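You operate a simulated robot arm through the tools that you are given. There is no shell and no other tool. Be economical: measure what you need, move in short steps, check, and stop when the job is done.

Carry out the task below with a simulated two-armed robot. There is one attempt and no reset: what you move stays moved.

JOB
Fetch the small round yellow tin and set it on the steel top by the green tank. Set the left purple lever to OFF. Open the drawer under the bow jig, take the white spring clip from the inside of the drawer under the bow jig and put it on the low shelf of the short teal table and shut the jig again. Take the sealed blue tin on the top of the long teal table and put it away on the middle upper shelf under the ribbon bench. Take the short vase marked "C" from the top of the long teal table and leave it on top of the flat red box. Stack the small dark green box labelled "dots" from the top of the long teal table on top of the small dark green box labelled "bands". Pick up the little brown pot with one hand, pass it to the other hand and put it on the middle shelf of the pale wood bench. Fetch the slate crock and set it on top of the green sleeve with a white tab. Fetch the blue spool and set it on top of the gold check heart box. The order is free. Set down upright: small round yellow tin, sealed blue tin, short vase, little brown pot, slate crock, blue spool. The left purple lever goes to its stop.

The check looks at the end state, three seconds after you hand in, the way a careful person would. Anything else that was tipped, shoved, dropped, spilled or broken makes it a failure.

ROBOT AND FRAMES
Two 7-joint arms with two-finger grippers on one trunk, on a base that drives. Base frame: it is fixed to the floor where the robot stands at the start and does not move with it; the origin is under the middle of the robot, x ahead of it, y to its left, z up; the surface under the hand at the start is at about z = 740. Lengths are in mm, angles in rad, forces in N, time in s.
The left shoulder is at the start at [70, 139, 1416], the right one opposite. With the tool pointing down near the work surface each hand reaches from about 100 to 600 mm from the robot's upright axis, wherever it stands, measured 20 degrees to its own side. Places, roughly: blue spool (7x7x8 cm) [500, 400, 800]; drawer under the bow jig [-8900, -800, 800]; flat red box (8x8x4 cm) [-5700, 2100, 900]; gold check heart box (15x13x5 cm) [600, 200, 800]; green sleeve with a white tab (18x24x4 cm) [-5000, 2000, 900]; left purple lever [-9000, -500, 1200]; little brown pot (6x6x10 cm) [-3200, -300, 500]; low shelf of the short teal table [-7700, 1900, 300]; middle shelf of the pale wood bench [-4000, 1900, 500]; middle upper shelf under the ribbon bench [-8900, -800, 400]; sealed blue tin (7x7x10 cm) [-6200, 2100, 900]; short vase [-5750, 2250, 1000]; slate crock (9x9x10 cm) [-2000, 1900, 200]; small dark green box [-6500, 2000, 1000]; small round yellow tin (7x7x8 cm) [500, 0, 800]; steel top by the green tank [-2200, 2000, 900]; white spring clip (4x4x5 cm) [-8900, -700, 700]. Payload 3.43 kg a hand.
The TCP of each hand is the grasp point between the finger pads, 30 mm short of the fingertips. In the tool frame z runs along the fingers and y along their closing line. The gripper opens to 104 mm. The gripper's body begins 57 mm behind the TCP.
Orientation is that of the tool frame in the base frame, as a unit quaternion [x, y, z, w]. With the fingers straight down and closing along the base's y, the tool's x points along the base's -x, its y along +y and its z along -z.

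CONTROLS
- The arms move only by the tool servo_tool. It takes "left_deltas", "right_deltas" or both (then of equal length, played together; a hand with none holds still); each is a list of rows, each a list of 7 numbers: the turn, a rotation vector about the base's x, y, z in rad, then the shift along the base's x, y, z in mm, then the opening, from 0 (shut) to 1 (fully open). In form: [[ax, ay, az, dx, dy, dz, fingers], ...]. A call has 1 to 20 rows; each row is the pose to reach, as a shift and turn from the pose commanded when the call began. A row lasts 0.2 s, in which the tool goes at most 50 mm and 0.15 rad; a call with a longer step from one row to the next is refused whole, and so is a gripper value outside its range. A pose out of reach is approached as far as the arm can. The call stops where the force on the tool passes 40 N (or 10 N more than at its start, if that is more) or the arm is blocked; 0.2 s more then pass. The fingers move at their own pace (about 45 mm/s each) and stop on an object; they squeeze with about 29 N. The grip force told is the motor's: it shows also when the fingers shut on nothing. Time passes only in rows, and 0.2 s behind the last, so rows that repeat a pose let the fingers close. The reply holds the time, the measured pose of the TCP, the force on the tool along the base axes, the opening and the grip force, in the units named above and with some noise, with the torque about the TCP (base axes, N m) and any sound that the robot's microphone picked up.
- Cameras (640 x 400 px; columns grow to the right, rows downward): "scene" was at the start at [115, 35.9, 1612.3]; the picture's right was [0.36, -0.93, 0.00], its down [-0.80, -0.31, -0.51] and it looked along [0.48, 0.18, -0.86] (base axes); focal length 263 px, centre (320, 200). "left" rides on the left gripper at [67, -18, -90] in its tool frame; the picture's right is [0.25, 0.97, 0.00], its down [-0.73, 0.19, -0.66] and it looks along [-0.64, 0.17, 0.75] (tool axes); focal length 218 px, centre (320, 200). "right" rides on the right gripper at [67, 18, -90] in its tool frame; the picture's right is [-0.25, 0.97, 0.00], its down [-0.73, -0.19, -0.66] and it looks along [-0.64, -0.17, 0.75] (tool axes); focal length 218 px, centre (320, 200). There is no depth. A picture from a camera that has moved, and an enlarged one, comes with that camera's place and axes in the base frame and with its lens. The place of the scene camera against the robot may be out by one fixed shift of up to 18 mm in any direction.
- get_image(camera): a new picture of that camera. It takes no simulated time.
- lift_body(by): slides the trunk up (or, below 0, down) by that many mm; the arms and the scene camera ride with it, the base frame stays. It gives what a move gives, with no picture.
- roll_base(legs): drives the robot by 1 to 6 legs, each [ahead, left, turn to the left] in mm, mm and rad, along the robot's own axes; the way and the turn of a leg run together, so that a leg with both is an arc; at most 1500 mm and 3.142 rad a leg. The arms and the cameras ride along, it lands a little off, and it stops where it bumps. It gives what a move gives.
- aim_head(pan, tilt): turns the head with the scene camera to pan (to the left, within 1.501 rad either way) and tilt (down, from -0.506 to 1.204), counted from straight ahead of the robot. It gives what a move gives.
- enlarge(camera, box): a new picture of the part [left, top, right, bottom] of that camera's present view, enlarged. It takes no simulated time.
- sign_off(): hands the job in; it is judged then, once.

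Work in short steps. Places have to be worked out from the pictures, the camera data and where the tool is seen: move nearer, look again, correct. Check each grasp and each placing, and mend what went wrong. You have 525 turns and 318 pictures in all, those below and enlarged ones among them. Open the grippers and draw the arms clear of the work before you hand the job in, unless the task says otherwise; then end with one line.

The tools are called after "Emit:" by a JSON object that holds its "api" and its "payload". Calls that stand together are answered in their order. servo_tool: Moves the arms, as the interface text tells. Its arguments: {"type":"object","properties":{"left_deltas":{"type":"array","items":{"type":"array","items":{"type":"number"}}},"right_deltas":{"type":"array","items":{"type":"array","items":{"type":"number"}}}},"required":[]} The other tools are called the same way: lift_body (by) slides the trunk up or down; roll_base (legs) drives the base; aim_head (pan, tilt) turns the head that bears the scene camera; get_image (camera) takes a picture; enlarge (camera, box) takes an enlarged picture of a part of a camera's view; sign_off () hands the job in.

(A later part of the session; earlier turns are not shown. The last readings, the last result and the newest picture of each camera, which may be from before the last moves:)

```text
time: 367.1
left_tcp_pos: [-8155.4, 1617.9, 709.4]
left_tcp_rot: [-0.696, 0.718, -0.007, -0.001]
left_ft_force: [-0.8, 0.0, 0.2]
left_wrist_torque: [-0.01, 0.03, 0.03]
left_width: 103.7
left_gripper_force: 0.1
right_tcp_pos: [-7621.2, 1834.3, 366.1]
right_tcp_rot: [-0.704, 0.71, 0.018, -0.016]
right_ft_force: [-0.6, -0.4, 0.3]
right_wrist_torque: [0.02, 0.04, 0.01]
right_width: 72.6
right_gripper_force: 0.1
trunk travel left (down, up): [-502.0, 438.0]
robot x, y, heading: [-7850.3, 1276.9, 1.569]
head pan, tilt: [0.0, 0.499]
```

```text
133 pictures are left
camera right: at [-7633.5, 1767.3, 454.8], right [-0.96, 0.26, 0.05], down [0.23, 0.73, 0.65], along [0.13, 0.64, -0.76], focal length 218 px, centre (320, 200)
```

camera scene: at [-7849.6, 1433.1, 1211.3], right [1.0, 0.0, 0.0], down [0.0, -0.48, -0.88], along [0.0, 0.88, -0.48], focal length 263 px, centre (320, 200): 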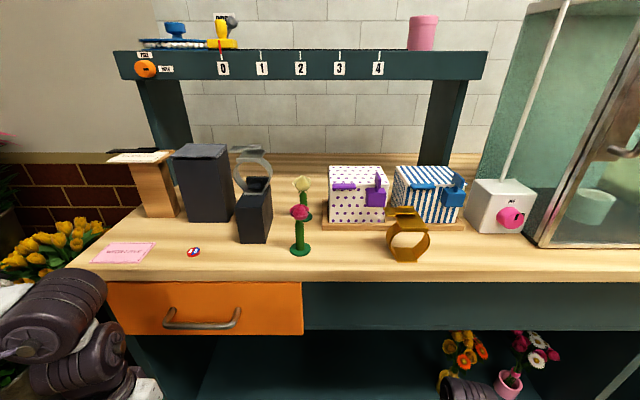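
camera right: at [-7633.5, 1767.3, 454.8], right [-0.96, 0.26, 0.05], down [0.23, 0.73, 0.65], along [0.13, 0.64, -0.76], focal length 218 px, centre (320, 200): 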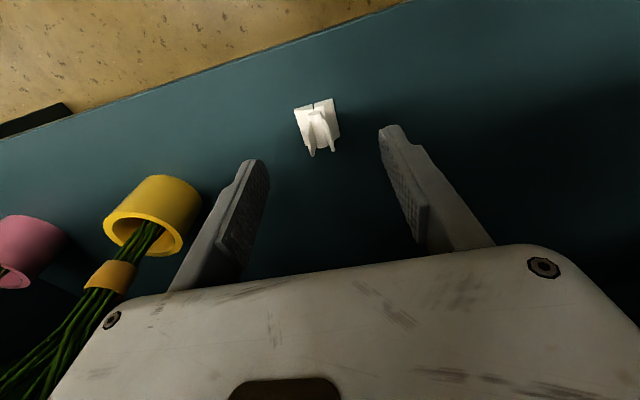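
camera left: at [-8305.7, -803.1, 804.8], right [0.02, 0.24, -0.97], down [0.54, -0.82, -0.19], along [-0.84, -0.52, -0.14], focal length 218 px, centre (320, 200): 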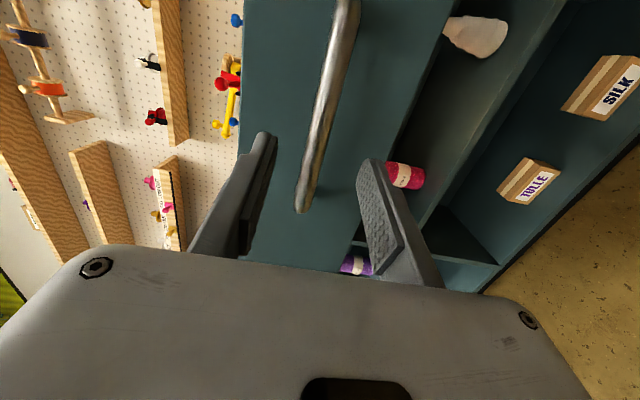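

The clip rests on the low shelf. I back out, raise the trunk, and drive to the blue tin.

Emit:
{"api": "roll_base", "payload": {"legs": [[-350, 0, 0]]}}

Emit:
{"api": "lift_body", "payload": {"by": 400}}

Emit:
{"api": "lift_body", "payload": {"by": 38}}

Emit:
{"api": "roll_base", "payload": {"legs": [[0, -1480, 0]]}}

Emit:
{"api": "servo_tool", "payload": {"right_deltas": [[0.13, 0, 0, -10, 0, 40, 1], [0.26, 0, 0, -20, 0, 80, 1], [0.39, 0, 0, -30, 0, 120, 1], [0.52, 0, 0, -40, 0, 160, 1], [0.655, 0, 0, -45, 0, 200, 1], [0.785, 0, 0, -50, 0, 240, 1], [0.785, 0, 0, -50, 0, 265, 1], [0.785, 0, 0, -50, 0, 265, 1]]}}

Emit:
{"api": "get_image", "payload": {"camera": "scene"}}

```text
time: 369.4
left_tcp_pos: [-8154.1, 1271.1, 709.5]
left_tcp_rot: [-0.696, 0.718, -0.007, 0.0]
left_ft_force: [0.4, -0.7, 0.6]
left_wrist_torque: [0.02, -0.03, 0.02]
left_width: 104.0
left_gripper_force: 0.1
right_tcp_pos: [-7621.2, 1487.7, 366.9]
right_tcp_rot: [-0.705, 0.709, 0.018, -0.015]
right_ft_force: [0.5, 0.5, 0.8]
right_wrist_torque: [0.02, -0.01, 0.03]
right_width: 73.0
right_gripper_force: 0.1
trunk travel left (down, up): [-502.0, 438.0]
robot x, y, heading: [-7851.7, 933.5, 1.575]
head pan, tilt: [0.0, 0.499]
```

```text
time: 373.2
left_tcp_pos: [-8153.6, 1270.7, 1109.1]
left_tcp_rot: [-0.696, 0.718, -0.007, -0.002]
left_ft_force: [-0.4, 0.4, 0.7]
left_wrist_torque: [-0.04, -0.01, 0.01]
left_width: 104.2
left_gripper_force: 0.0
right_tcp_pos: [-7620.6, 1488.1, 764.4]
right_tcp_rot: [-0.705, 0.709, 0.018, -0.016]
right_ft_force: [0.4, -0.4, -0.2]
right_wrist_torque: [-0.02, 0.0, 0.01]
right_width: 73.1
right_gripper_force: 0.1
trunk travel left (down, up): [-902.0, 38.0]
robot x, y, heading: [-7854.8, 935.7, 1.573]
head pan, tilt: [0.0, 0.499]
```

```text
time: 374.0
left_tcp_pos: [-8153.7, 1271.0, 1147.5]
left_tcp_rot: [-0.696, 0.718, -0.007, -0.001]
left_ft_force: [0.1, -0.6, -0.3]
left_wrist_torque: [-0.03, -0.01, -0.02]
left_width: 104.1
left_gripper_force: 0.1
right_tcp_pos: [-7621.2, 1489.0, 802.8]
right_tcp_rot: [-0.705, 0.709, 0.019, -0.016]
right_ft_force: [-0.7, -0.3, 0.4]
right_wrist_torque: [0.02, 0.01, -0.02]
right_width: 72.7
right_gripper_force: 0.1
trunk travel left (down, up): [-940.0, 0.0]
robot x, y, heading: [-7849.2, 932.2, 1.576]
head pan, tilt: [0.0, 0.499]
```

```text
time: 381.3
left_tcp_pos: [-6682.8, 1274.0, 1147.3]
left_tcp_rot: [-0.695, 0.719, -0.007, 0.0]
left_ft_force: [-0.2, 0.8, -0.2]
left_wrist_torque: [0.01, 0.02, 0.01]
left_width: 104.2
left_gripper_force: 0.0
right_tcp_pos: [-6148.1, 1489.0, 803.0]
right_tcp_rot: [-0.704, 0.71, 0.019, -0.016]
right_ft_force: [-0.4, -0.3, 0.2]
right_wrist_torque: [-0.03, 0.02, 0.01]
right_width: 72.8
right_gripper_force: 0.1
trunk travel left (down, up): [-940.0, 0.0]
robot x, y, heading: [-6375.9, 936.7, 1.566]
head pan, tilt: [0.0, 0.499]
```

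```text
time: 383.1
left_tcp_pos: [-6682.8, 1274.9, 1147.1]
left_tcp_rot: [-0.696, 0.718, -0.007, 0.0]
left_ft_force: [0.8, -0.9, -1.3]
left_wrist_torque: [0.0, -0.01, 0.0]
left_width: 104.1
left_gripper_force: 0.1
right_tcp_pos: [-6199.6, 1488.5, 1069.1]
right_tcp_rot: [0.657, -0.648, -0.29, -0.254]
right_ft_force: [-0.1, -0.2, 0.1]
right_wrist_torque: [0.02, 0.0, -0.02]
right_width: 104.3
right_gripper_force: 0.1
trunk travel left (down, up): [-940.0, 0.0]
robot x, y, heading: [-6381.1, 934.5, 1.569]
head pan, tilt: [0.0, 0.499]
```

```text
132 pictures are left
camera scene: at [-6378.1, 1087.9, 1685.2], right [1.0, 0.0, 0.0], down [0.0, -0.48, -0.88], along [0.0, 0.88, -0.48], focal length 263 px, centre (320, 200)
```

scene: 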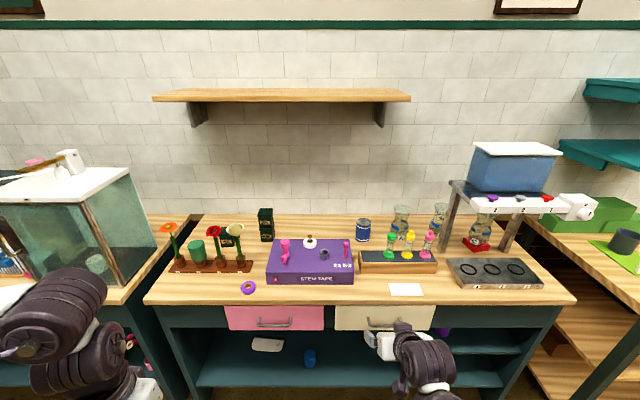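

The tin is near (-6170,2118). The hand is pitched 45°. I drive forward 460 mm at this height and look.

Emit:
{"api": "roll_base", "payload": {"legs": [[460, 0, 0]]}}

Emit:
{"api": "get_image", "payload": {"camera": "right"}}

```text
time: 385.9
left_tcp_pos: [-6682.2, 1733.8, 1147.7]
left_tcp_rot: [-0.695, 0.719, -0.007, 0.0]
left_ft_force: [0.3, -0.5, -0.3]
left_wrist_torque: [0.03, -0.02, 0.01]
left_width: 104.0
left_gripper_force: 0.1
right_tcp_pos: [-6200.7, 1949.0, 1069.3]
right_tcp_rot: [0.656, -0.648, -0.29, -0.255]
right_ft_force: [0.1, 0.0, -0.7]
right_wrist_torque: [0.0, -0.02, 0.0]
right_width: 104.0
right_gripper_force: 0.0
trunk travel left (down, up): [-940.0, 0.0]
robot x, y, heading: [-6378.5, 1392.1, 1.566]
head pan, tilt: [0.0, 0.499]
```

```text
131 pictures are left
camera right: at [-6212.5, 1838.3, 1084.8], right [-0.96, 0.15, 0.22], down [0.23, 0.05, 0.97], along [0.13, 0.99, -0.08], focal length 218 px, centre (320, 200)
```

right: 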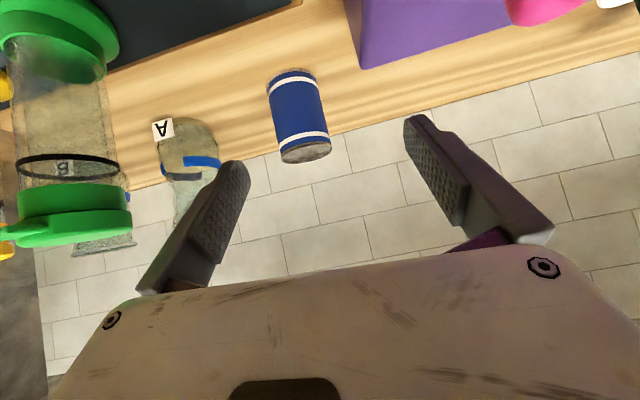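

The tin is at (-6176,2100). I move in first along +y (clear of the green bottle), then sideways, to a pre-grasp.

Emit:
{"api": "servo_tool", "payload": {"right_deltas": [[0, 0, 0, 0, 42, 0, 1], [0, 0, 0, 0, 84, 0, 1], [0, 0, 0, 15, 84, -20, 1], [0, 0, 0, 25, 84, -42, 1], [0, 0, 0, 25, 84, -42, 1]]}}

Emit:
{"api": "get_image", "payload": {"camera": "right"}}

```text
time: 387.1
left_tcp_pos: [-6682.6, 1736.2, 1147.3]
left_tcp_rot: [-0.696, 0.718, -0.007, 0.0]
left_ft_force: [0.1, 0.1, 0.2]
left_wrist_torque: [0.0, 0.02, 0.01]
left_width: 103.9
left_gripper_force: 0.1
right_tcp_pos: [-6176.5, 2034.9, 1025.0]
right_tcp_rot: [0.657, -0.648, -0.29, -0.254]
right_ft_force: [0.6, -0.3, 1.4]
right_wrist_torque: [-0.01, 0.0, 0.02]
right_width: 104.0
right_gripper_force: 0.0
trunk travel left (down, up): [-940.0, 0.0]
robot x, y, heading: [-6380.0, 1396.2, 1.57]
head pan, tilt: [0.0, 0.499]
```

```text
130 pictures are left
camera right: at [-6188.0, 1924.4, 1041.2], right [-0.96, 0.15, 0.22], down [0.23, 0.05, 0.97], along [0.13, 0.99, -0.09], focal length 218 px, centre (320, 200)
```

right: 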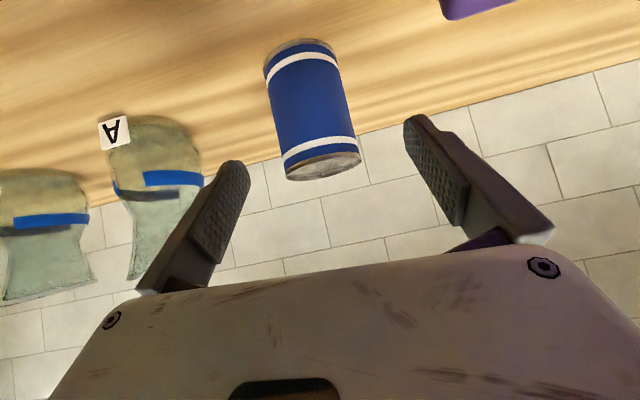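

The tin is centred at (-6175,2097). I advance to straddle it and close.

Emit:
{"api": "servo_tool", "payload": {"right_deltas": [[0, 0, 0, 1, 18, -20, 1], [0, 0, 0, 1, 36, -40, 1], [0, 0, 0, 1, 53, -58, 1], [0, 0, 0, 1, 53, -58, 1], [0, 0, 0, 1, 53, -58, 0], [0, 0, 0, 1, 53, -58, 0], [0, 0, 0, 1, 53, -58, 0], [0, 0, 0, 1, 53, -58, 0]]}}

Emit:
{"api": "get_image", "payload": {"camera": "right"}}

```text
time: 388.9
left_tcp_pos: [-6683.5, 1738.0, 1147.2]
left_tcp_rot: [-0.696, 0.718, -0.007, -0.001]
left_ft_force: [0.2, -0.2, -1.3]
left_wrist_torque: [0.03, -0.02, 0.0]
left_width: 103.9
left_gripper_force: 0.0
right_tcp_pos: [-6172.8, 2087.5, 967.1]
right_tcp_rot: [0.656, -0.649, -0.29, -0.254]
right_ft_force: [-0.1, 1.0, 0.2]
right_wrist_torque: [0.12, -0.09, 0.0]
right_width: 67.4
right_gripper_force: 29.6
trunk travel left (down, up): [-940.0, 0.0]
robot x, y, heading: [-6382.1, 1394.5, 1.57]
head pan, tilt: [0.0, 0.499]
```

```text
129 pictures are left
camera right: at [-6185.3, 1977.2, 984.0], right [-0.96, 0.15, 0.22], down [0.23, 0.05, 0.97], along [0.13, 0.99, -0.09], focal length 218 px, centre (320, 200)
```

right: 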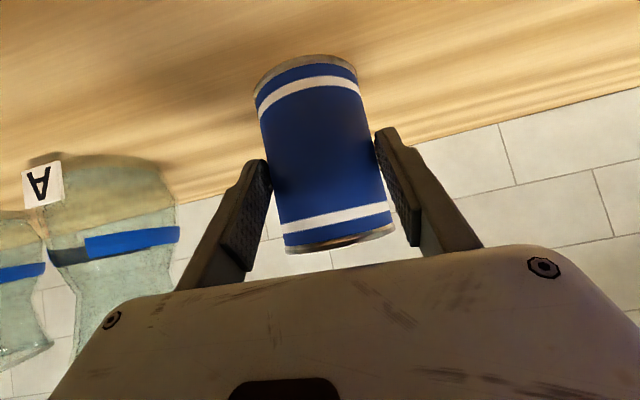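

Gripped (67 mm). I lift 110 mm and back the base away.

Emit:
{"api": "servo_tool", "payload": {"right_deltas": [[0, 0, 0, 0, 0, 35, 0], [0, 0, 0, 0, 0, 75, 0], [0, 0, 0, 0, -10, 110, 0], [0, 0, 0, -5, -20, 120, 0], [0, 0, 0, -5, -20, 120, 0]]}}

Emit:
{"api": "get_image", "payload": {"camera": "right"}}

```text
time: 390.1
left_tcp_pos: [-6682.9, 1736.7, 1147.3]
left_tcp_rot: [-0.696, 0.718, -0.007, -0.001]
left_ft_force: [-0.6, -0.6, -0.5]
left_wrist_torque: [0.02, -0.01, 0.02]
left_width: 103.9
left_gripper_force: 0.0
right_tcp_pos: [-6177.4, 2069.3, 1087.2]
right_tcp_rot: [0.657, -0.649, -0.289, -0.253]
right_ft_force: [0.0, 0.1, -2.6]
right_wrist_torque: [-0.08, 0.03, -0.03]
right_width: 67.1
right_gripper_force: 28.9
trunk travel left (down, up): [-940.0, 0.0]
robot x, y, heading: [-6380.5, 1399.8, 1.573]
head pan, tilt: [0.0, 0.499]
```

```text
128 pictures are left
camera right: at [-6191.2, 1957.7, 1103.7], right [-0.96, 0.15, 0.22], down [0.23, 0.05, 0.97], along [0.13, 0.99, -0.09], focal length 218 px, centre (320, 200)
```

right: 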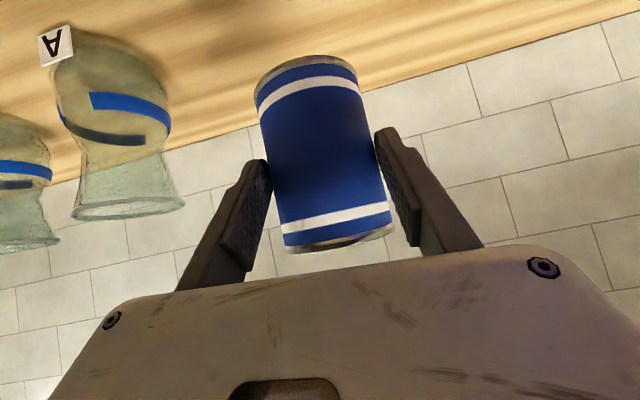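

Held level. I drive to the ribbon bench: back, turn to π, ahead, then left.

Emit:
{"api": "roll_base", "payload": {"legs": [[-600, 0, 0], [0, 0, 1.571], [1300, 0, 0], [0, 1480, 0], [0, 330, 0], [200, 0, 0]]}}

Emit:
{"api": "lift_body", "payload": {"by": -350}}

Emit:
{"api": "aim_head", "payload": {"pan": 0.0, "tilt": 0.6}}

Emit:
{"api": "get_image", "payload": {"camera": "scene"}}

```text
time: 413.2
left_tcp_pos: [-8273.0, -1257.5, 1148.6]
left_tcp_rot: [0.999, -0.032, 0.004, -0.003]
left_ft_force: [-0.3, -0.1, 0.0]
left_wrist_torque: [-0.01, 0.03, -0.03]
left_width: 104.1
left_gripper_force: 0.1
right_tcp_pos: [-8588.6, -743.3, 1091.4]
right_tcp_rot: [0.922, -0.009, -0.386, 0.019]
right_ft_force: [0.6, 0.9, -2.9]
right_wrist_torque: [-0.01, -0.1, 0.0]
right_width: 66.9
right_gripper_force: 28.7
trunk travel left (down, up): [-940.0, 0.0]
robot x, y, heading: [-7926.4, -968.8, 3.114]
head pan, tilt: [0.0, 0.499]
```

```text
time: 416.6
left_tcp_pos: [-8276.4, -1257.7, 797.2]
left_tcp_rot: [0.999, -0.032, 0.005, -0.005]
left_ft_force: [-0.2, -0.5, -0.2]
left_wrist_torque: [0.0, -0.03, -0.02]
left_width: 104.1
left_gripper_force: 0.0
right_tcp_pos: [-8591.7, -743.3, 736.6]
right_tcp_rot: [0.923, -0.009, -0.384, 0.019]
right_ft_force: [-0.5, -0.6, -3.1]
right_wrist_torque: [-0.03, -0.07, -0.02]
right_width: 66.7
right_gripper_force: 29.1
trunk travel left (down, up): [-590.0, 350.0]
robot x, y, heading: [-7927.9, -965.9, 3.109]
head pan, tilt: [0.0, 0.499]
```

```text
time: 417.3
left_tcp_pos: [-8276.9, -1257.0, 796.5]
left_tcp_rot: [0.999, -0.032, 0.005, -0.005]
left_ft_force: [-1.0, 0.2, 0.3]
left_wrist_torque: [0.03, 0.01, 0.04]
left_width: 103.7
left_gripper_force: 0.0
right_tcp_pos: [-8592.3, -743.6, 737.7]
right_tcp_rot: [0.923, -0.01, -0.385, 0.019]
right_ft_force: [-0.8, -1.0, -2.4]
right_wrist_torque: [0.02, -0.09, 0.01]
right_width: 66.7
right_gripper_force: 29.3
trunk travel left (down, up): [-590.0, 350.0]
robot x, y, heading: [-7928.9, -965.3, 3.108]
head pan, tilt: [0.0, 0.6]
```

```text
127 pictures are left
camera scene: at [-8064.6, -950.1, 1326.1], right [0.03, 1.0, 0.0], down [0.56, -0.02, -0.82], along [-0.82, 0.03, -0.57], focal length 263 px, centre (320, 200)
```

scene: 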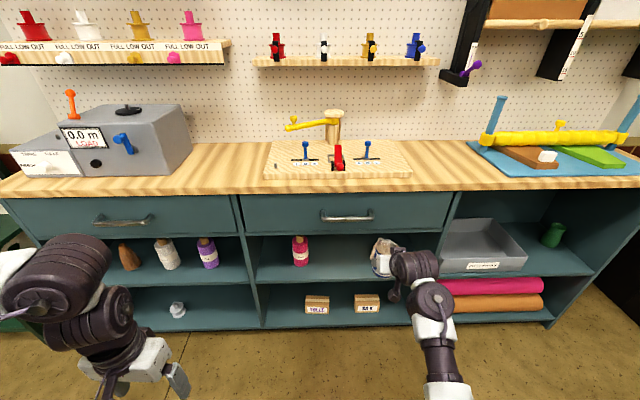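

I correct the heading, shift left 85 mm, and lower the tin in front of the shelf opening.

Emit:
{"api": "roll_base", "payload": {"legs": [[0, 0, 0.033], [0, 70, 0]]}}

Emit:
{"api": "servo_tool", "payload": {"right_deltas": [[0, 0, 0, 0, 0, -45, 0], [0, 0, 0, 0, 0, -90, 0], [0, 0, 0, 0, 0, -135, 0], [0, 0, 0, 0, 0, -180, 0], [0, 0, 0, 0, 0, -210, 0], [0, 0, 0, 0, 0, -210, 0]]}}

Emit:
{"api": "get_image", "payload": {"camera": "right"}}

Emit:
{"api": "get_image", "payload": {"camera": "scene"}}

```text
time: 418.7
left_tcp_pos: [-8266.0, -1339.3, 796.4]
left_tcp_rot: [1.0, -0.016, 0.005, -0.004]
left_ft_force: [0.7, -0.4, 0.0]
left_wrist_torque: [0.01, 0.0, 0.02]
left_width: 104.1
left_gripper_force: 0.1
right_tcp_pos: [-8599.4, -835.2, 737.6]
right_tcp_rot: [0.923, 0.006, -0.384, 0.025]
right_ft_force: [-0.4, -1.7, -2.0]
right_wrist_torque: [0.01, -0.08, -0.01]
right_width: 66.8
right_gripper_force: 28.3
trunk travel left (down, up): [-590.0, 350.0]
robot x, y, heading: [-7924.2, -1037.6, -3.141]
head pan, tilt: [0.0, 0.6]
```

```text
time: 420.1
left_tcp_pos: [-8266.9, -1338.8, 798.5]
left_tcp_rot: [1.0, -0.015, 0.005, -0.004]
left_ft_force: [0.2, -0.5, 0.2]
left_wrist_torque: [0.0, 0.02, 0.01]
left_width: 103.9
left_gripper_force: 0.0
right_tcp_pos: [-8599.0, -835.8, 526.8]
right_tcp_rot: [0.923, 0.006, -0.385, 0.026]
right_ft_force: [1.2, -0.3, -3.2]
right_wrist_torque: [-0.02, -0.11, -0.02]
right_width: 66.4
right_gripper_force: 28.6
trunk travel left (down, up): [-590.0, 350.0]
robot x, y, heading: [-7926.9, -1035.1, -3.139]
head pan, tilt: [0.0, 0.6]
```

```text
126 pictures are left
camera right: at [-8485.9, -848.2, 543.0], right [-0.15, -0.96, 0.22], down [-0.05, 0.23, 0.97], along [-0.99, 0.13, -0.09], focal length 218 px, centre (320, 200)
```

right: 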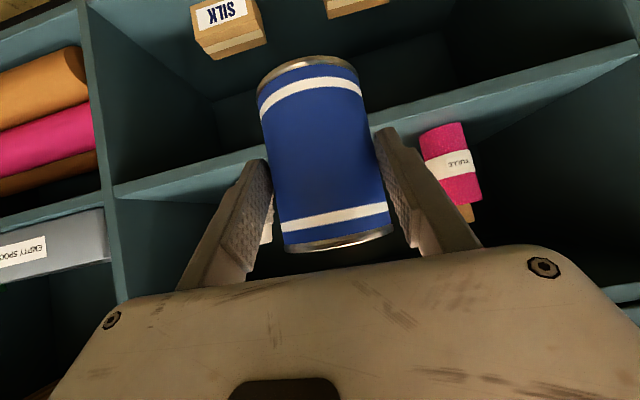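

```text
125 pictures are left
camera scene: at [-8064.2, -1024.4, 1326.1], right [0.0, 1.0, 0.0], down [0.57, 0.0, -0.82], along [-0.82, 0.0, -0.57], focal length 263 px, centre (320, 200)
```

scene: 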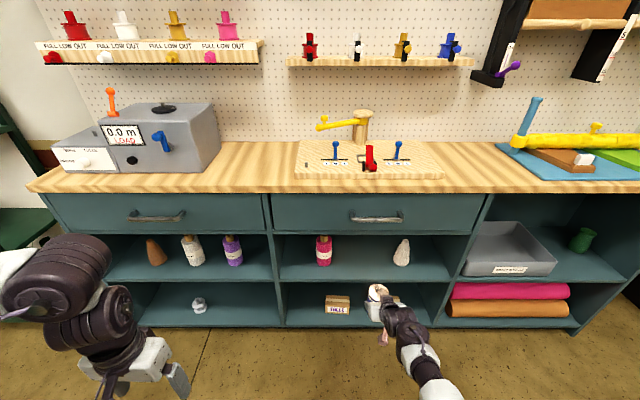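

The opening is clear: shelf top z≈437. I drive forward 240 mm to bring the tin in.

Emit:
{"api": "roll_base", "payload": {"legs": [[240, 0, 0]]}}

Emit:
{"api": "get_image", "payload": {"camera": "right"}}

Emit:
{"api": "get_image", "payload": {"camera": "scene"}}

```text
time: 421.9
left_tcp_pos: [-8510.1, -1338.7, 797.2]
left_tcp_rot: [1.0, -0.017, 0.006, -0.004]
left_ft_force: [-0.5, -0.4, -1.2]
left_wrist_torque: [0.01, -0.01, 0.01]
left_width: 104.1
left_gripper_force: 0.0
right_tcp_pos: [-8841.0, -833.5, 524.9]
right_tcp_rot: [0.923, 0.005, -0.384, 0.025]
right_ft_force: [-0.2, -0.6, -3.4]
right_wrist_torque: [-0.01, -0.12, 0.0]
right_width: 66.9
right_gripper_force: 29.1
trunk travel left (down, up): [-590.0, 350.0]
robot x, y, heading: [-8169.6, -1036.7, 3.141]
head pan, tilt: [0.0, 0.6]
```

```text
124 pictures are left
camera right: at [-8727.7, -847.3, 542.7], right [-0.15, -0.96, 0.22], down [-0.06, 0.23, 0.97], along [-0.99, 0.13, -0.09], focal length 218 px, centre (320, 200)
```

right: 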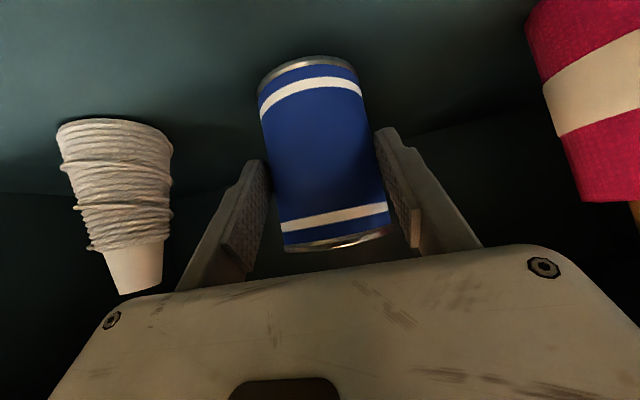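

```text
123 pictures are left
camera scene: at [-8307.3, -1024.2, 1326.0], right [0.0, 1.0, 0.0], down [0.57, 0.0, -0.82], along [-0.82, 0.0, -0.57], focal length 263 px, centre (320, 200)
```

scene: 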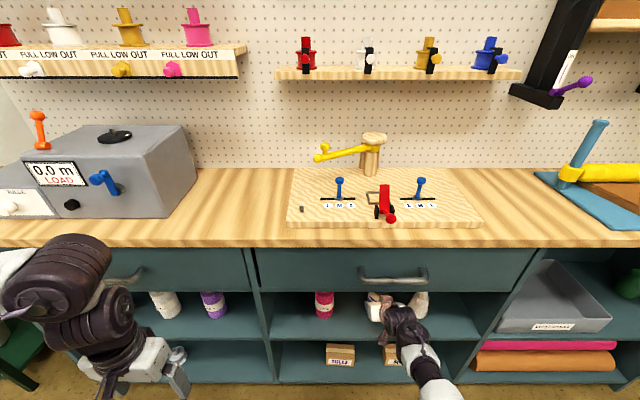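

Inside and clear of the neighbours. I lower to contact.

Emit:
{"api": "servo_tool", "payload": {"right_deltas": [[0, 0, 0, -5, 0, -8, 0], [0, 0, 0, -5, 0, -16, 0], [0, 0, 0, -5, 0, -20, 0], [0, 0, 0, -5, 0, -24, 0], [0, 0, 0, -5, 0, -24, 0]]}}

```text
time: 423.1
left_tcp_pos: [-8505.7, -1338.8, 797.8]
left_tcp_rot: [1.0, -0.016, 0.004, -0.004]
left_ft_force: [-0.2, 0.2, 0.3]
left_wrist_torque: [0.0, -0.01, 0.04]
left_width: 104.1
left_gripper_force: 0.1
right_tcp_pos: [-8847.9, -835.9, 507.8]
right_tcp_rot: [0.921, 0.006, -0.388, 0.024]
right_ft_force: [1.2, -0.7, 18.3]
right_wrist_torque: [0.45, 0.06, 0.0]
right_width: 67.0
right_gripper_force: 29.4
trunk travel left (down, up): [-590.0, 350.0]
robot x, y, heading: [-8166.3, -1037.9, 3.146]
head pan, tilt: [0.0, 0.6]
```

Contact at z≈508. I ease, open, and withdraw along the finger line.

Emit:
{"api": "servo_tool", "payload": {"right_deltas": [[0, 0, 0, 0, 0, 5, 0], [0, 0, 0, 0, 0, 5, 0.5], [0, 0, 0, 0, 0, 5, 1], [0, 0, 0, 0, 0, 5, 1], [0, 0, 0, 0, 0, 5, 1], [0, 0, 0, 25, 0, 28, 1], [0, 0, 0, 50, 0, 50, 1], [0, 0, 0, 80, 0, 70, 1], [0, 0, 0, 120, 0, 80, 1], [0, 0, 0, 120, 0, 80, 1]]}}

Emit:
{"api": "get_image", "payload": {"camera": "right"}}

```text
time: 425.3
left_tcp_pos: [-8509.7, -1339.5, 797.1]
left_tcp_rot: [1.0, -0.016, 0.005, -0.004]
left_ft_force: [0.0, 0.0, 0.3]
left_wrist_torque: [0.02, -0.01, 0.01]
left_width: 104.3
left_gripper_force: 0.0
right_tcp_pos: [-8725.3, -834.8, 583.2]
right_tcp_rot: [0.923, 0.005, -0.383, 0.025]
right_ft_force: [0.2, 0.6, -0.3]
right_wrist_torque: [0.02, -0.01, -0.01]
right_width: 104.0
right_gripper_force: 0.1
trunk travel left (down, up): [-590.0, 350.0]
robot x, y, heading: [-8168.1, -1034.3, 3.14]
head pan, tilt: [0.0, 0.6]
```

```text
122 pictures are left
camera right: at [-8612.5, -847.9, 598.9], right [-0.15, -0.96, 0.22], down [-0.06, 0.23, 0.97], along [-0.99, 0.13, -0.09], focal length 218 px, centre (320, 200)
```

right: 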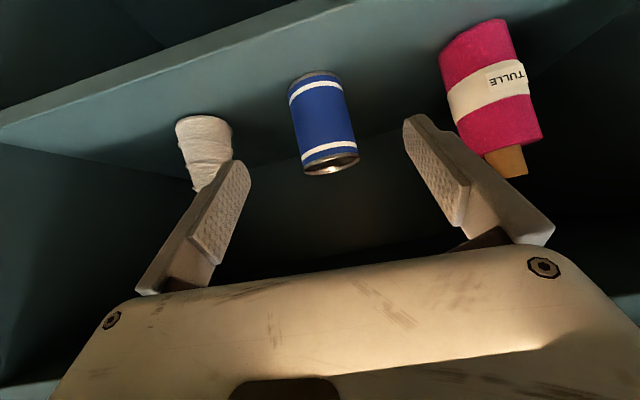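

The blue tin is on the middle upper shelf. Last is the brown pot: I back off, raise the trunk, and head toward x≈-3900.

Emit:
{"api": "roll_base", "payload": {"legs": [[-500, 0, 0], [0, -1480, 0], [0, -450, 0], [0, 0, -1.571], [0, 0, -1.571]]}}

Emit:
{"api": "lift_body", "payload": {"by": 350}}

Emit:
{"api": "roll_base", "payload": {"legs": [[1500, 0, 0], [1400, 0, 0]]}}

Emit:
{"api": "aim_head", "payload": {"pan": -0.5, "tilt": 0.35}}

Emit:
{"api": "get_image", "payload": {"camera": "scene"}}

```text
time: 445.1
left_tcp_pos: [-7334.6, 1209.2, 797.9]
left_tcp_rot: [0.012, 1.0, -0.005, -0.005]
left_ft_force: [0.2, 0.0, 0.3]
left_wrist_torque: [-0.03, 0.01, 0.02]
left_width: 104.1
left_gripper_force: 0.1
right_tcp_pos: [-7113.0, 706.5, 584.1]
right_tcp_rot: [-0.008, 0.923, 0.026, 0.384]
right_ft_force: [-0.4, -0.4, -0.1]
right_wrist_torque: [-0.03, 0.03, 0.01]
right_width: 104.2
right_gripper_force: 0.0
trunk travel left (down, up): [-590.0, 350.0]
robot x, y, heading: [-7671.9, 902.1, 0.006]
head pan, tilt: [0.0, 0.6]
```

```text
time: 448.6
left_tcp_pos: [-7335.0, 1210.3, 1147.8]
left_tcp_rot: [0.012, 1.0, -0.004, -0.005]
left_ft_force: [0.0, -1.5, 0.2]
left_wrist_torque: [-0.05, -0.02, -0.06]
left_width: 104.0
left_gripper_force: 0.0
right_tcp_pos: [-7113.7, 706.8, 932.7]
right_tcp_rot: [-0.01, 0.923, 0.027, 0.384]
right_ft_force: [0.8, -0.9, 0.6]
right_wrist_torque: [-0.01, -0.03, 0.01]
right_width: 104.1
right_gripper_force: 0.1
trunk travel left (down, up): [-940.0, 0.0]
robot x, y, heading: [-7675.2, 903.1, 0.006]
head pan, tilt: [0.0, 0.6]
```

```text
time: 462.6
left_tcp_pos: [-4431.1, 1269.8, 1147.4]
left_tcp_rot: [0.002, 1.0, -0.004, -0.005]
left_ft_force: [0.1, 0.6, 0.1]
left_wrist_torque: [-0.01, 0.0, -0.01]
left_width: 104.2
left_gripper_force: 0.1
right_tcp_pos: [-4200.1, 772.9, 934.9]
right_tcp_rot: [-0.019, 0.923, 0.031, 0.384]
right_ft_force: [-0.1, 0.2, -0.2]
right_wrist_torque: [0.0, 0.0, -0.01]
right_width: 104.1
right_gripper_force: 0.2
trunk travel left (down, up): [-940.0, 0.0]
robot x, y, heading: [-4760.0, 959.4, 0.029]
head pan, tilt: [0.0, 0.6]
```

```text
time: 463.6
left_tcp_pos: [-4430.0, 1269.7, 1146.1]
left_tcp_rot: [0.002, 1.0, -0.005, -0.006]
left_ft_force: [-1.1, -0.4, -0.5]
left_wrist_torque: [-0.03, -0.04, 0.0]
left_width: 104.0
left_gripper_force: 0.1
right_tcp_pos: [-4198.9, 773.4, 933.6]
right_tcp_rot: [-0.018, 0.923, 0.03, 0.384]
right_ft_force: [-0.3, 0.4, 0.5]
right_wrist_torque: [-0.01, 0.01, 0.01]
right_width: 103.9
right_gripper_force: 0.1
trunk travel left (down, up): [-940.0, 0.0]
robot x, y, heading: [-4762.3, 958.9, 0.03]
head pan, tilt: [-0.499, 0.351]
```

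```text
121 pictures are left
camera scene: at [-4625.5, 928.7, 1698.8], right [-0.45, -0.89, 0.0], down [-0.31, 0.16, -0.94], along [0.84, -0.42, -0.34], focal length 263 px, centre (320, 200)
```

scene: 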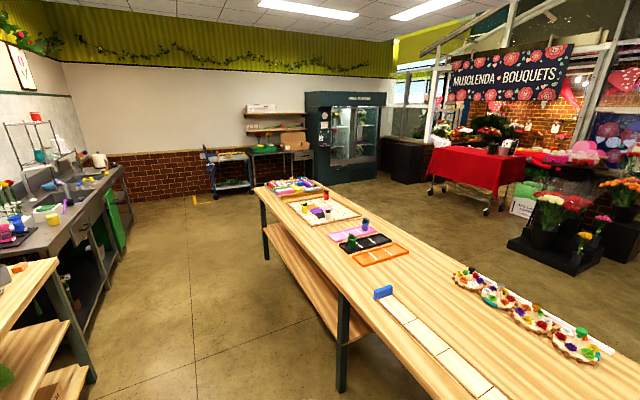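

The pot should be on the lower shelf of this island table. I look further right for access from the other side.

Emit:
{"api": "aim_head", "payload": {"pan": -1.2, "tilt": 0.45}}

Emit:
{"api": "get_image", "payload": {"camera": "scene"}}

```text
time: 464.6
left_tcp_pos: [-4430.6, 1269.5, 1147.6]
left_tcp_rot: [0.001, 1.0, -0.004, -0.005]
left_ft_force: [0.4, 0.1, 0.3]
left_wrist_torque: [0.0, 0.01, -0.03]
left_width: 104.2
left_gripper_force: 0.1
right_tcp_pos: [-4199.4, 772.5, 933.4]
right_tcp_rot: [-0.019, 0.923, 0.03, 0.384]
right_ft_force: [-0.2, -0.1, -0.8]
right_wrist_torque: [-0.02, 0.0, 0.01]
right_width: 104.1
right_gripper_force: 0.1
trunk travel left (down, up): [-940.0, 0.0]
robot x, y, heading: [-4759.0, 962.4, 0.033]
head pan, tilt: [-1.201, 0.45]
```

```text
120 pictures are left
camera scene: at [-4672.9, 886.1, 1689.7], right [-0.92, -0.39, 0.0], down [-0.17, 0.4, -0.9], along [0.35, -0.83, -0.44], focal length 263 px, centre (320, 200)
```

scene: 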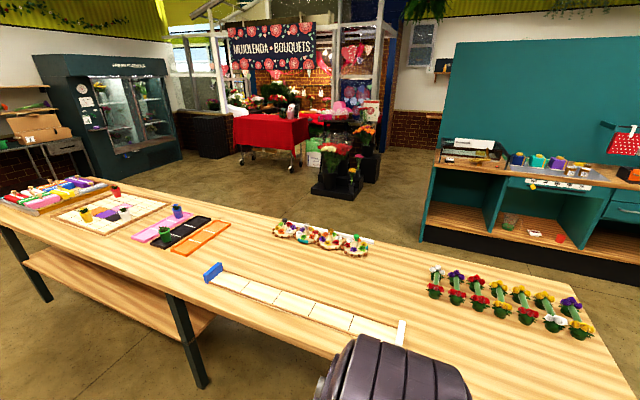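

The table spans y≈-373..330; the pot is near its −y edge. I drive around its end to the −y side.

Emit:
{"api": "roll_base", "payload": {"legs": [[-1250, 0, -0.03], [0, -1450, 0], [0, -480, 0], [1500, 0, 0], [1100, 0, 0]]}}

Emit:
{"api": "aim_head", "payload": {"pan": 0.9, "tilt": 0.6}}

Emit:
{"api": "get_image", "payload": {"camera": "scene"}}

```text
time: 492.4
left_tcp_pos: [-3090.4, -681.5, 1147.2]
left_tcp_rot: [0.015, 1.0, -0.005, -0.005]
left_ft_force: [-0.1, -0.3, 0.4]
left_wrist_torque: [0.0, 0.02, -0.03]
left_width: 103.8
left_gripper_force: 0.0
right_tcp_pos: [-2870.8, -1185.4, 934.6]
right_tcp_rot: [-0.006, 0.923, 0.025, 0.385]
right_ft_force: [-0.1, 0.2, 0.8]
right_wrist_torque: [0.01, -0.05, 0.02]
right_width: 104.1
right_gripper_force: 0.2
trunk travel left (down, up): [-940.0, 0.0]
robot x, y, heading: [-3426.3, -983.6, -0.001]
head pan, tilt: [-1.201, 0.45]
```

```text
time: 494.4
left_tcp_pos: [-3087.4, -680.5, 1147.6]
left_tcp_rot: [0.015, 1.0, -0.005, -0.005]
left_ft_force: [-0.8, -0.4, 0.2]
left_wrist_torque: [0.02, -0.01, 0.02]
left_width: 103.9
left_gripper_force: 0.1
right_tcp_pos: [-2870.4, -1183.9, 933.8]
right_tcp_rot: [-0.006, 0.923, 0.025, 0.384]
right_ft_force: [-0.6, -0.2, -0.2]
right_wrist_torque: [0.01, 0.01, 0.02]
right_width: 103.9
right_gripper_force: 0.0
trunk travel left (down, up): [-940.0, 0.0]
robot x, y, heading: [-3427.3, -985.6, 0.002]
head pan, tilt: [0.901, 0.6]
```

```text
119 pictures are left
camera scene: at [-3320.3, -903.7, 1676.1], right [0.78, -0.62, 0.0], down [-0.35, -0.44, -0.82], along [0.51, 0.65, -0.57], focal length 263 px, centre (320, 200)
```

scene: 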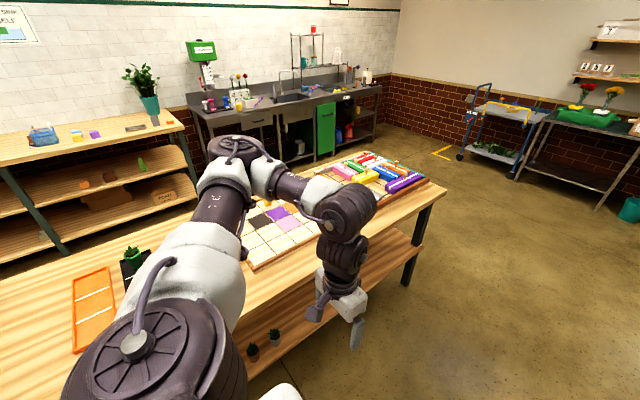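

Two small pots are on the lower shelf. I turn to face the table (+y) and look.

Emit:
{"api": "roll_base", "payload": {"legs": [[0, 0, 1.571]]}}

Emit:
{"api": "lift_body", "payload": {"by": -400}}

Emit:
{"api": "aim_head", "payload": {"pan": -0.1, "tilt": 0.75}}

Emit:
{"api": "get_image", "payload": {"camera": "scene"}}

```text
time: 498.6
left_tcp_pos: [-3725.6, -641.7, 1148.7]
left_tcp_rot: [-0.692, 0.722, -0.008, -0.001]
left_ft_force: [-0.2, 0.3, 0.0]
left_wrist_torque: [-0.04, 0.0, 0.01]
left_width: 104.1
left_gripper_force: 0.0
right_tcp_pos: [-3220.6, -430.8, 933.4]
right_tcp_rot: [0.653, -0.653, -0.287, -0.255]
right_ft_force: [-0.3, -0.4, 0.8]
right_wrist_torque: [0.04, 0.02, -0.04]
right_width: 104.1
right_gripper_force: 0.0
trunk travel left (down, up): [-940.0, 0.0]
robot x, y, heading: [-3427.7, -988.6, 1.559]
head pan, tilt: [0.901, 0.6]
```

```text
time: 502.4
left_tcp_pos: [-3727.2, -642.1, 746.7]
left_tcp_rot: [-0.691, 0.723, -0.007, -0.002]
left_ft_force: [0.3, 0.4, -0.1]
left_wrist_torque: [0.03, -0.01, 0.0]
left_width: 103.8
left_gripper_force: 0.0
right_tcp_pos: [-3221.6, -430.5, 533.7]
right_tcp_rot: [0.653, -0.653, -0.288, -0.256]
right_ft_force: [0.3, -0.1, 0.2]
right_wrist_torque: [0.04, -0.02, 0.0]
right_width: 104.1
right_gripper_force: 0.0
trunk travel left (down, up): [-540.0, 400.0]
robot x, y, heading: [-3428.5, -985.9, 1.558]
head pan, tilt: [0.901, 0.6]
```

```text
time: 503.7
left_tcp_pos: [-3725.9, -641.3, 747.4]
left_tcp_rot: [-0.692, 0.722, -0.007, -0.001]
left_ft_force: [-0.4, -1.8, 0.1]
left_wrist_torque: [0.0, 0.04, 0.01]
left_width: 103.9
left_gripper_force: 0.1
right_tcp_pos: [-3219.9, -432.0, 533.9]
right_tcp_rot: [-0.653, 0.653, 0.287, 0.255]
right_ft_force: [-0.1, 0.1, 0.6]
right_wrist_torque: [0.02, -0.01, 0.03]
right_width: 104.0
right_gripper_force: 0.1
trunk travel left (down, up): [-540.0, 400.0]
robot x, y, heading: [-3427.7, -981.7, 1.562]
head pan, tilt: [-0.099, 0.75]
```

```text
118 pictures are left
camera scene: at [-3415.9, -840.6, 1263.3], right [0.99, -0.11, 0.0], down [-0.07, -0.68, -0.73], along [0.08, 0.73, -0.68], focal length 263 px, centre (320, 200)
```

scene: 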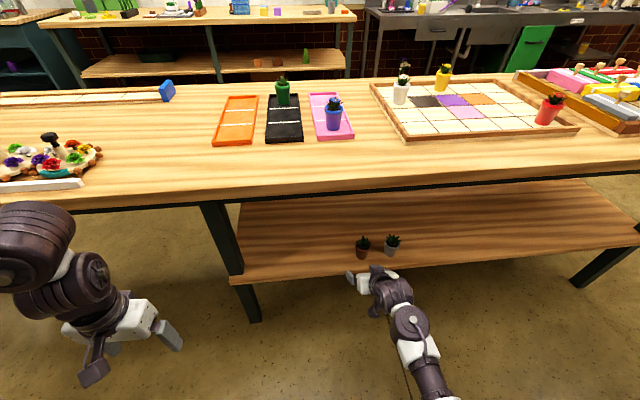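

The brown pot is at left, a grey one right beside it. I enlarge and also use the wrist camera.

Emit:
{"api": "enlarge", "payload": {"camera": "scene", "box": [320, 200, 440, 275]}}

Emit:
{"api": "get_image", "payload": {"camera": "right"}}

```text
5.33 times, centred on (380, 238) of scene
camera zoom: at [-3415.9, -840.6, 1263.3], right [0.99, -0.11, 0.0], down [-0.07, -0.68, -0.73], along [0.08, 0.73, -0.68], focal length 1405 px, centre (0, 0)
```

zoom: 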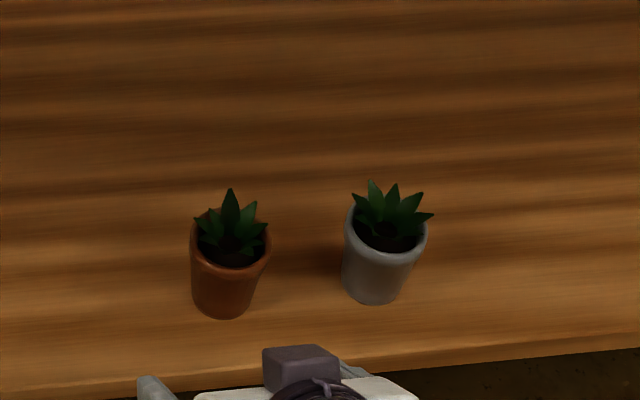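

```text
116 pictures are left
camera right: at [-3233.6, -541.5, 549.1], right [-0.96, 0.16, 0.22], down [0.23, 0.05, 0.97], along [0.15, 0.99, -0.09], focal length 218 px, centre (320, 200)
```

right: 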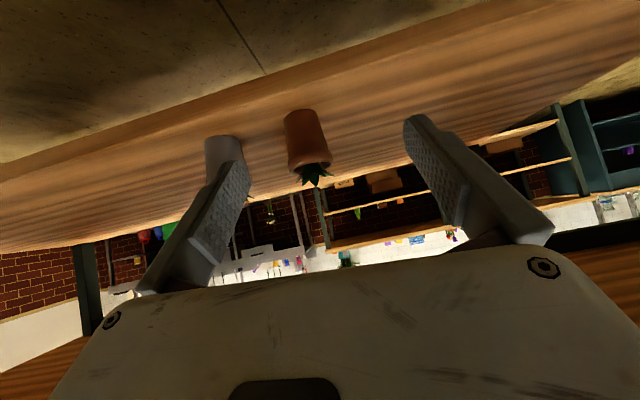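

Brown pot: centre about (-3194,-268), base z≈415, rim z≈468; the grey pot is 105 mm to its right. I pitch the right hand to near horizontal to grip the pot's lower half.

Emit:
{"api": "servo_tool", "payload": {"right_deltas": [[0.13, 0, 0, 0, -15, -15, 0.85], [0.26, 0, 0, 5, -30, -30, 0.85], [0.39, 0, 0, 10, -40, -50, 0.85], [0.52, 0, 0, 15, -45, -75, 0.85], [0.52, 0, 0, 26, -45, -82, 0.85], [0.52, 0, 0, 26, -45, -82, 0.85]]}}

Emit:
{"api": "get_image", "payload": {"camera": "right"}}

```text
time: 505.1
left_tcp_pos: [-3725.0, -641.4, 747.9]
left_tcp_rot: [-0.691, 0.723, -0.007, -0.001]
left_ft_force: [-0.8, 0.4, 0.8]
left_wrist_torque: [-0.02, -0.02, 0.01]
left_width: 104.1
left_gripper_force: 0.1
right_tcp_pos: [-3194.8, -475.9, 450.9]
right_tcp_rot: [0.565, -0.557, -0.445, -0.415]
right_ft_force: [0.2, 0.9, -0.4]
right_wrist_torque: [0.01, -0.01, 0.01]
right_width: 88.4
right_gripper_force: 0.0
trunk travel left (down, up): [-540.0, 400.0]
robot x, y, heading: [-3428.7, -983.4, 1.561]
head pan, tilt: [-0.099, 0.75]
```

```text
115 pictures are left
camera right: at [-3207.4, -579.6, 409.2], right [-0.96, 0.03, 0.27], down [0.23, -0.44, 0.87], along [0.15, 0.9, 0.41], focal length 218 px, centre (320, 200)
```

right: 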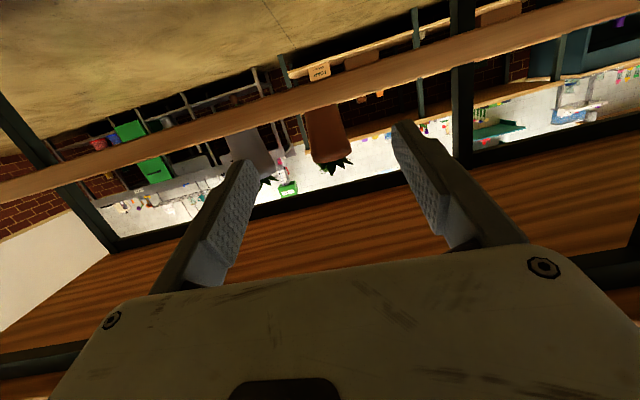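

Aligned in x. I advance to the pot.

Emit:
{"api": "servo_tool", "payload": {"right_deltas": [[0, 0, 0, 0, 45, 0, 0.85], [0, 0, 0, 0, 90, 0, 0.85], [0, 0, 0, 0, 135, -2, 0.85], [0, 0, 0, 0, 165, -4, 0.85], [0, 0, 0, 0, 165, -4, 0.85]]}}

Emit:
{"api": "get_image", "payload": {"camera": "right"}}

Emit:
{"api": "enlarge", "payload": {"camera": "scene", "box": [320, 190, 440, 280]}}

```text
time: 506.3
left_tcp_pos: [-3727.1, -642.0, 746.8]
left_tcp_rot: [-0.692, 0.722, -0.008, -0.002]
left_ft_force: [-0.9, -0.3, -0.4]
left_wrist_torque: [0.01, -0.01, -0.01]
left_width: 104.1
left_gripper_force: 0.0
right_tcp_pos: [-3195.2, -330.0, 468.5]
right_tcp_rot: [0.565, -0.557, -0.445, -0.415]
right_ft_force: [-0.4, 0.0, 1.0]
right_wrist_torque: [-0.01, 0.0, 0.0]
right_width: 88.4
right_gripper_force: 0.1
right hand out of reach, approached as far as the arm can: row 3, 4, 5
trunk travel left (down, up): [-540.0, 400.0]
robot x, y, heading: [-3427.0, -983.4, 1.558]
head pan, tilt: [-0.099, 0.75]
```

```text
114 pictures are left
camera right: at [-3210.1, -434.3, 427.4], right [-0.96, 0.03, 0.27], down [0.23, -0.44, 0.87], along [0.15, 0.9, 0.41], focal length 218 px, centre (320, 200)
```

right: 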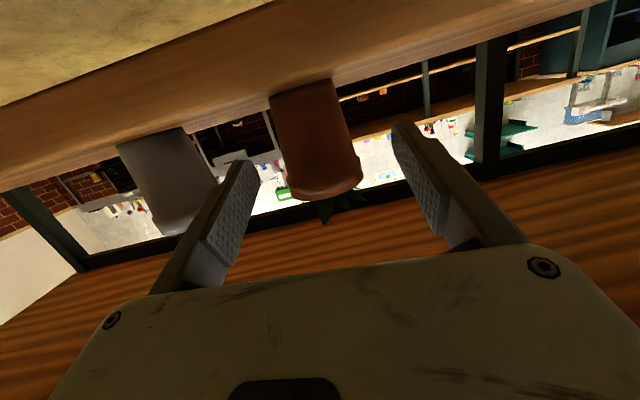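

```text
4.44 times, centred on (380, 235) of scene
camera zoom: at [-3415.7, -840.6, 1263.2], right [0.99, -0.11, 0.0], down [-0.08, -0.68, -0.73], along [0.08, 0.73, -0.68], focal length 1170 px, centre (53, 44)
```

zoom: 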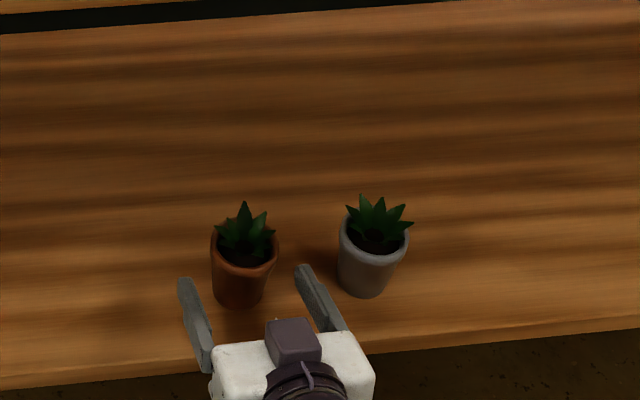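

The arm is at reach limit. I retract 150 mm, bring the base 140 mm closer, and lower the trunk a bit.

Emit:
{"api": "servo_tool", "payload": {"right_deltas": [[0, 0, 0, 0, -40, 10, 0.85], [0, 0, 0, 0, -85, 10, 0.85], [0, 0, 0, 0, -130, 10, 0.85], [0, 0, 0, 0, -160, 10, 0.85], [0, 0, 0, 0, -160, 10, 0.85]]}}

Emit:
{"api": "roll_base", "payload": {"legs": [[140, 0, 0]]}}

Emit:
{"api": "get_image", "payload": {"camera": "right"}}

```text
time: 507.5
left_tcp_pos: [-3725.1, -642.1, 747.1]
left_tcp_rot: [-0.692, 0.722, -0.006, 0.0]
left_ft_force: [0.4, 0.2, 0.2]
left_wrist_torque: [-0.02, -0.01, 0.0]
left_width: 104.0
left_gripper_force: 0.1
right_tcp_pos: [-3195.5, -330.2, 469.3]
right_tcp_rot: [0.565, -0.557, -0.446, -0.415]
right_ft_force: [-0.4, 0.4, 0.7]
right_wrist_torque: [0.01, 0.02, 0.0]
right_width: 88.5
right_gripper_force: 0.1
right hand out of reach, approached as far as the arm can: row 1, 2, 3, 4, 5
trunk travel left (down, up): [-540.0, 400.0]
robot x, y, heading: [-3427.1, -981.9, 1.562]
head pan, tilt: [-0.099, 0.75]
```

```text
time: 508.7
left_tcp_pos: [-3724.4, -539.0, 747.4]
left_tcp_rot: [-0.691, 0.723, -0.006, -0.001]
left_ft_force: [0.8, 0.2, 0.3]
left_wrist_torque: [-0.03, 0.01, -0.01]
left_width: 103.9
left_gripper_force: 0.2
right_tcp_pos: [-3193.6, -240.5, 456.0]
right_tcp_rot: [0.571, -0.565, -0.437, -0.405]
right_ft_force: [0.1, -1.7, -1.3]
right_wrist_torque: [-0.03, 0.02, -0.04]
right_width: 88.3
right_gripper_force: 0.0
trunk travel left (down, up): [-540.0, 400.0]
robot x, y, heading: [-3422.8, -886.1, 1.557]
head pan, tilt: [-0.099, 0.75]
stopped in leg 1: the force on the tool passed its limit at 130 N (the readings are from after the stop); the commanded pose is now the measured one
```

```text
112 pictures are left
camera right: at [-3207.9, -345.3, 417.9], right [-0.96, 0.04, 0.27], down [0.23, -0.41, 0.88], along [0.15, 0.91, 0.39], focal length 218 px, centre (320, 200)
```

right: 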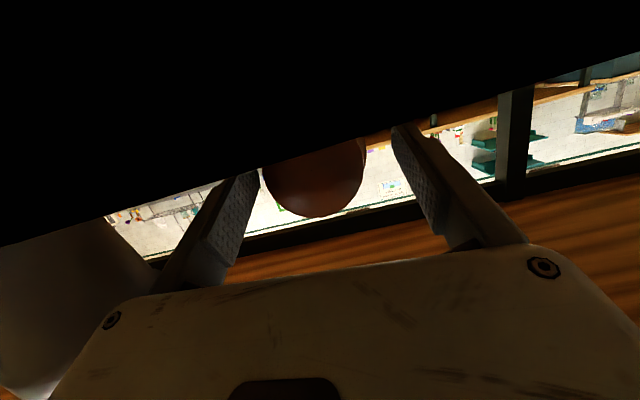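

My retract command was not carried out and the base went on; the hand met the shelf edge. I check the scene before anything else.

Emit:
{"api": "enlarge", "payload": {"camera": "scene", "box": [310, 230, 430, 320]}}

Emit:
{"api": "get_image", "payload": {"camera": "scene"}}

```text
4.44 times, centred on (370, 275) of scene
camera zoom: at [-3414.7, -738.8, 1263.1], right [0.99, -0.11, 0.0], down [-0.08, -0.68, -0.73], along [0.08, 0.73, -0.68], focal length 1170 px, centre (98, -133)
```

zoom: 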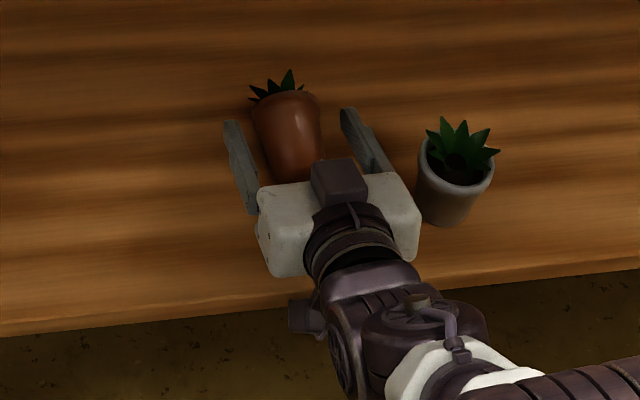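

```text
110 pictures are left
camera scene: at [-3414.7, -738.8, 1263.1], right [0.99, -0.11, 0.0], down [-0.08, -0.68, -0.73], along [0.08, 0.73, -0.68], focal length 263 px, centre (320, 200)
```

scene: 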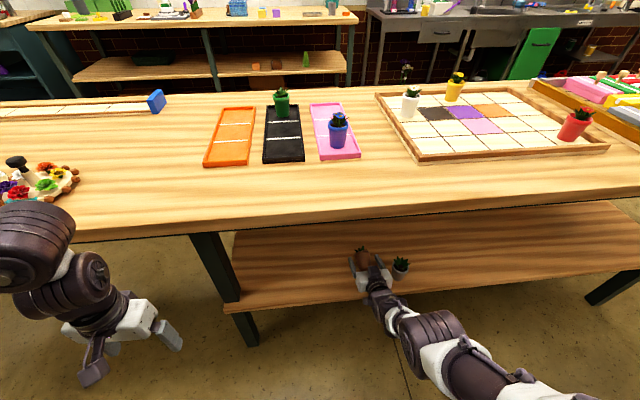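

The palm tipped the brown pot over backward (the grey one is fine). I back straight out with the base and look at how it lies.

Emit:
{"api": "roll_base", "payload": {"legs": [[-200, 0, 0]]}}

Emit:
{"api": "enlarge", "payload": {"camera": "scene", "box": [320, 180, 440, 270]}}

Emit:
{"api": "get_image", "payload": {"camera": "right"}}

```text
time: 510.3
left_tcp_pos: [-3726.6, -739.9, 747.5]
left_tcp_rot: [-0.69, 0.724, -0.006, -0.001]
left_ft_force: [-0.2, -0.8, 0.1]
left_wrist_torque: [0.03, 0.02, -0.02]
left_width: 103.9
left_gripper_force: 0.0
right_tcp_pos: [-3194.5, -439.7, 458.2]
right_tcp_rot: [0.57, -0.564, -0.438, -0.407]
right_ft_force: [0.4, 0.0, -0.3]
right_wrist_torque: [0.0, 0.0, 0.01]
right_width: 88.5
right_gripper_force: 0.0
trunk travel left (down, up): [-540.0, 400.0]
robot x, y, heading: [-3424.6, -1082.6, 1.556]
head pan, tilt: [-0.099, 0.75]
```

```text
4.44 times, centred on (380, 225) of scene
camera zoom: at [-3416.7, -940.4, 1263.4], right [0.99, -0.11, 0.0], down [-0.08, -0.68, -0.73], along [0.08, 0.73, -0.68], focal length 1170 px, centre (53, 89)
```

zoom: 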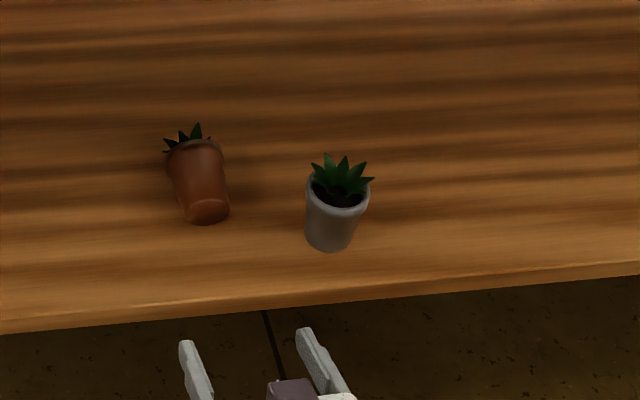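

```text
108 pictures are left
camera right: at [-3209.5, -545.2, 419.3], right [-0.96, 0.04, 0.27], down [0.23, -0.41, 0.88], along [0.15, 0.91, 0.39], focal length 218 px, centre (320, 200)
```

right: 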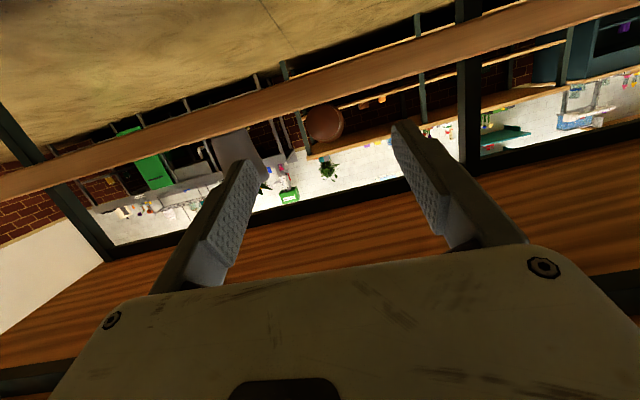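

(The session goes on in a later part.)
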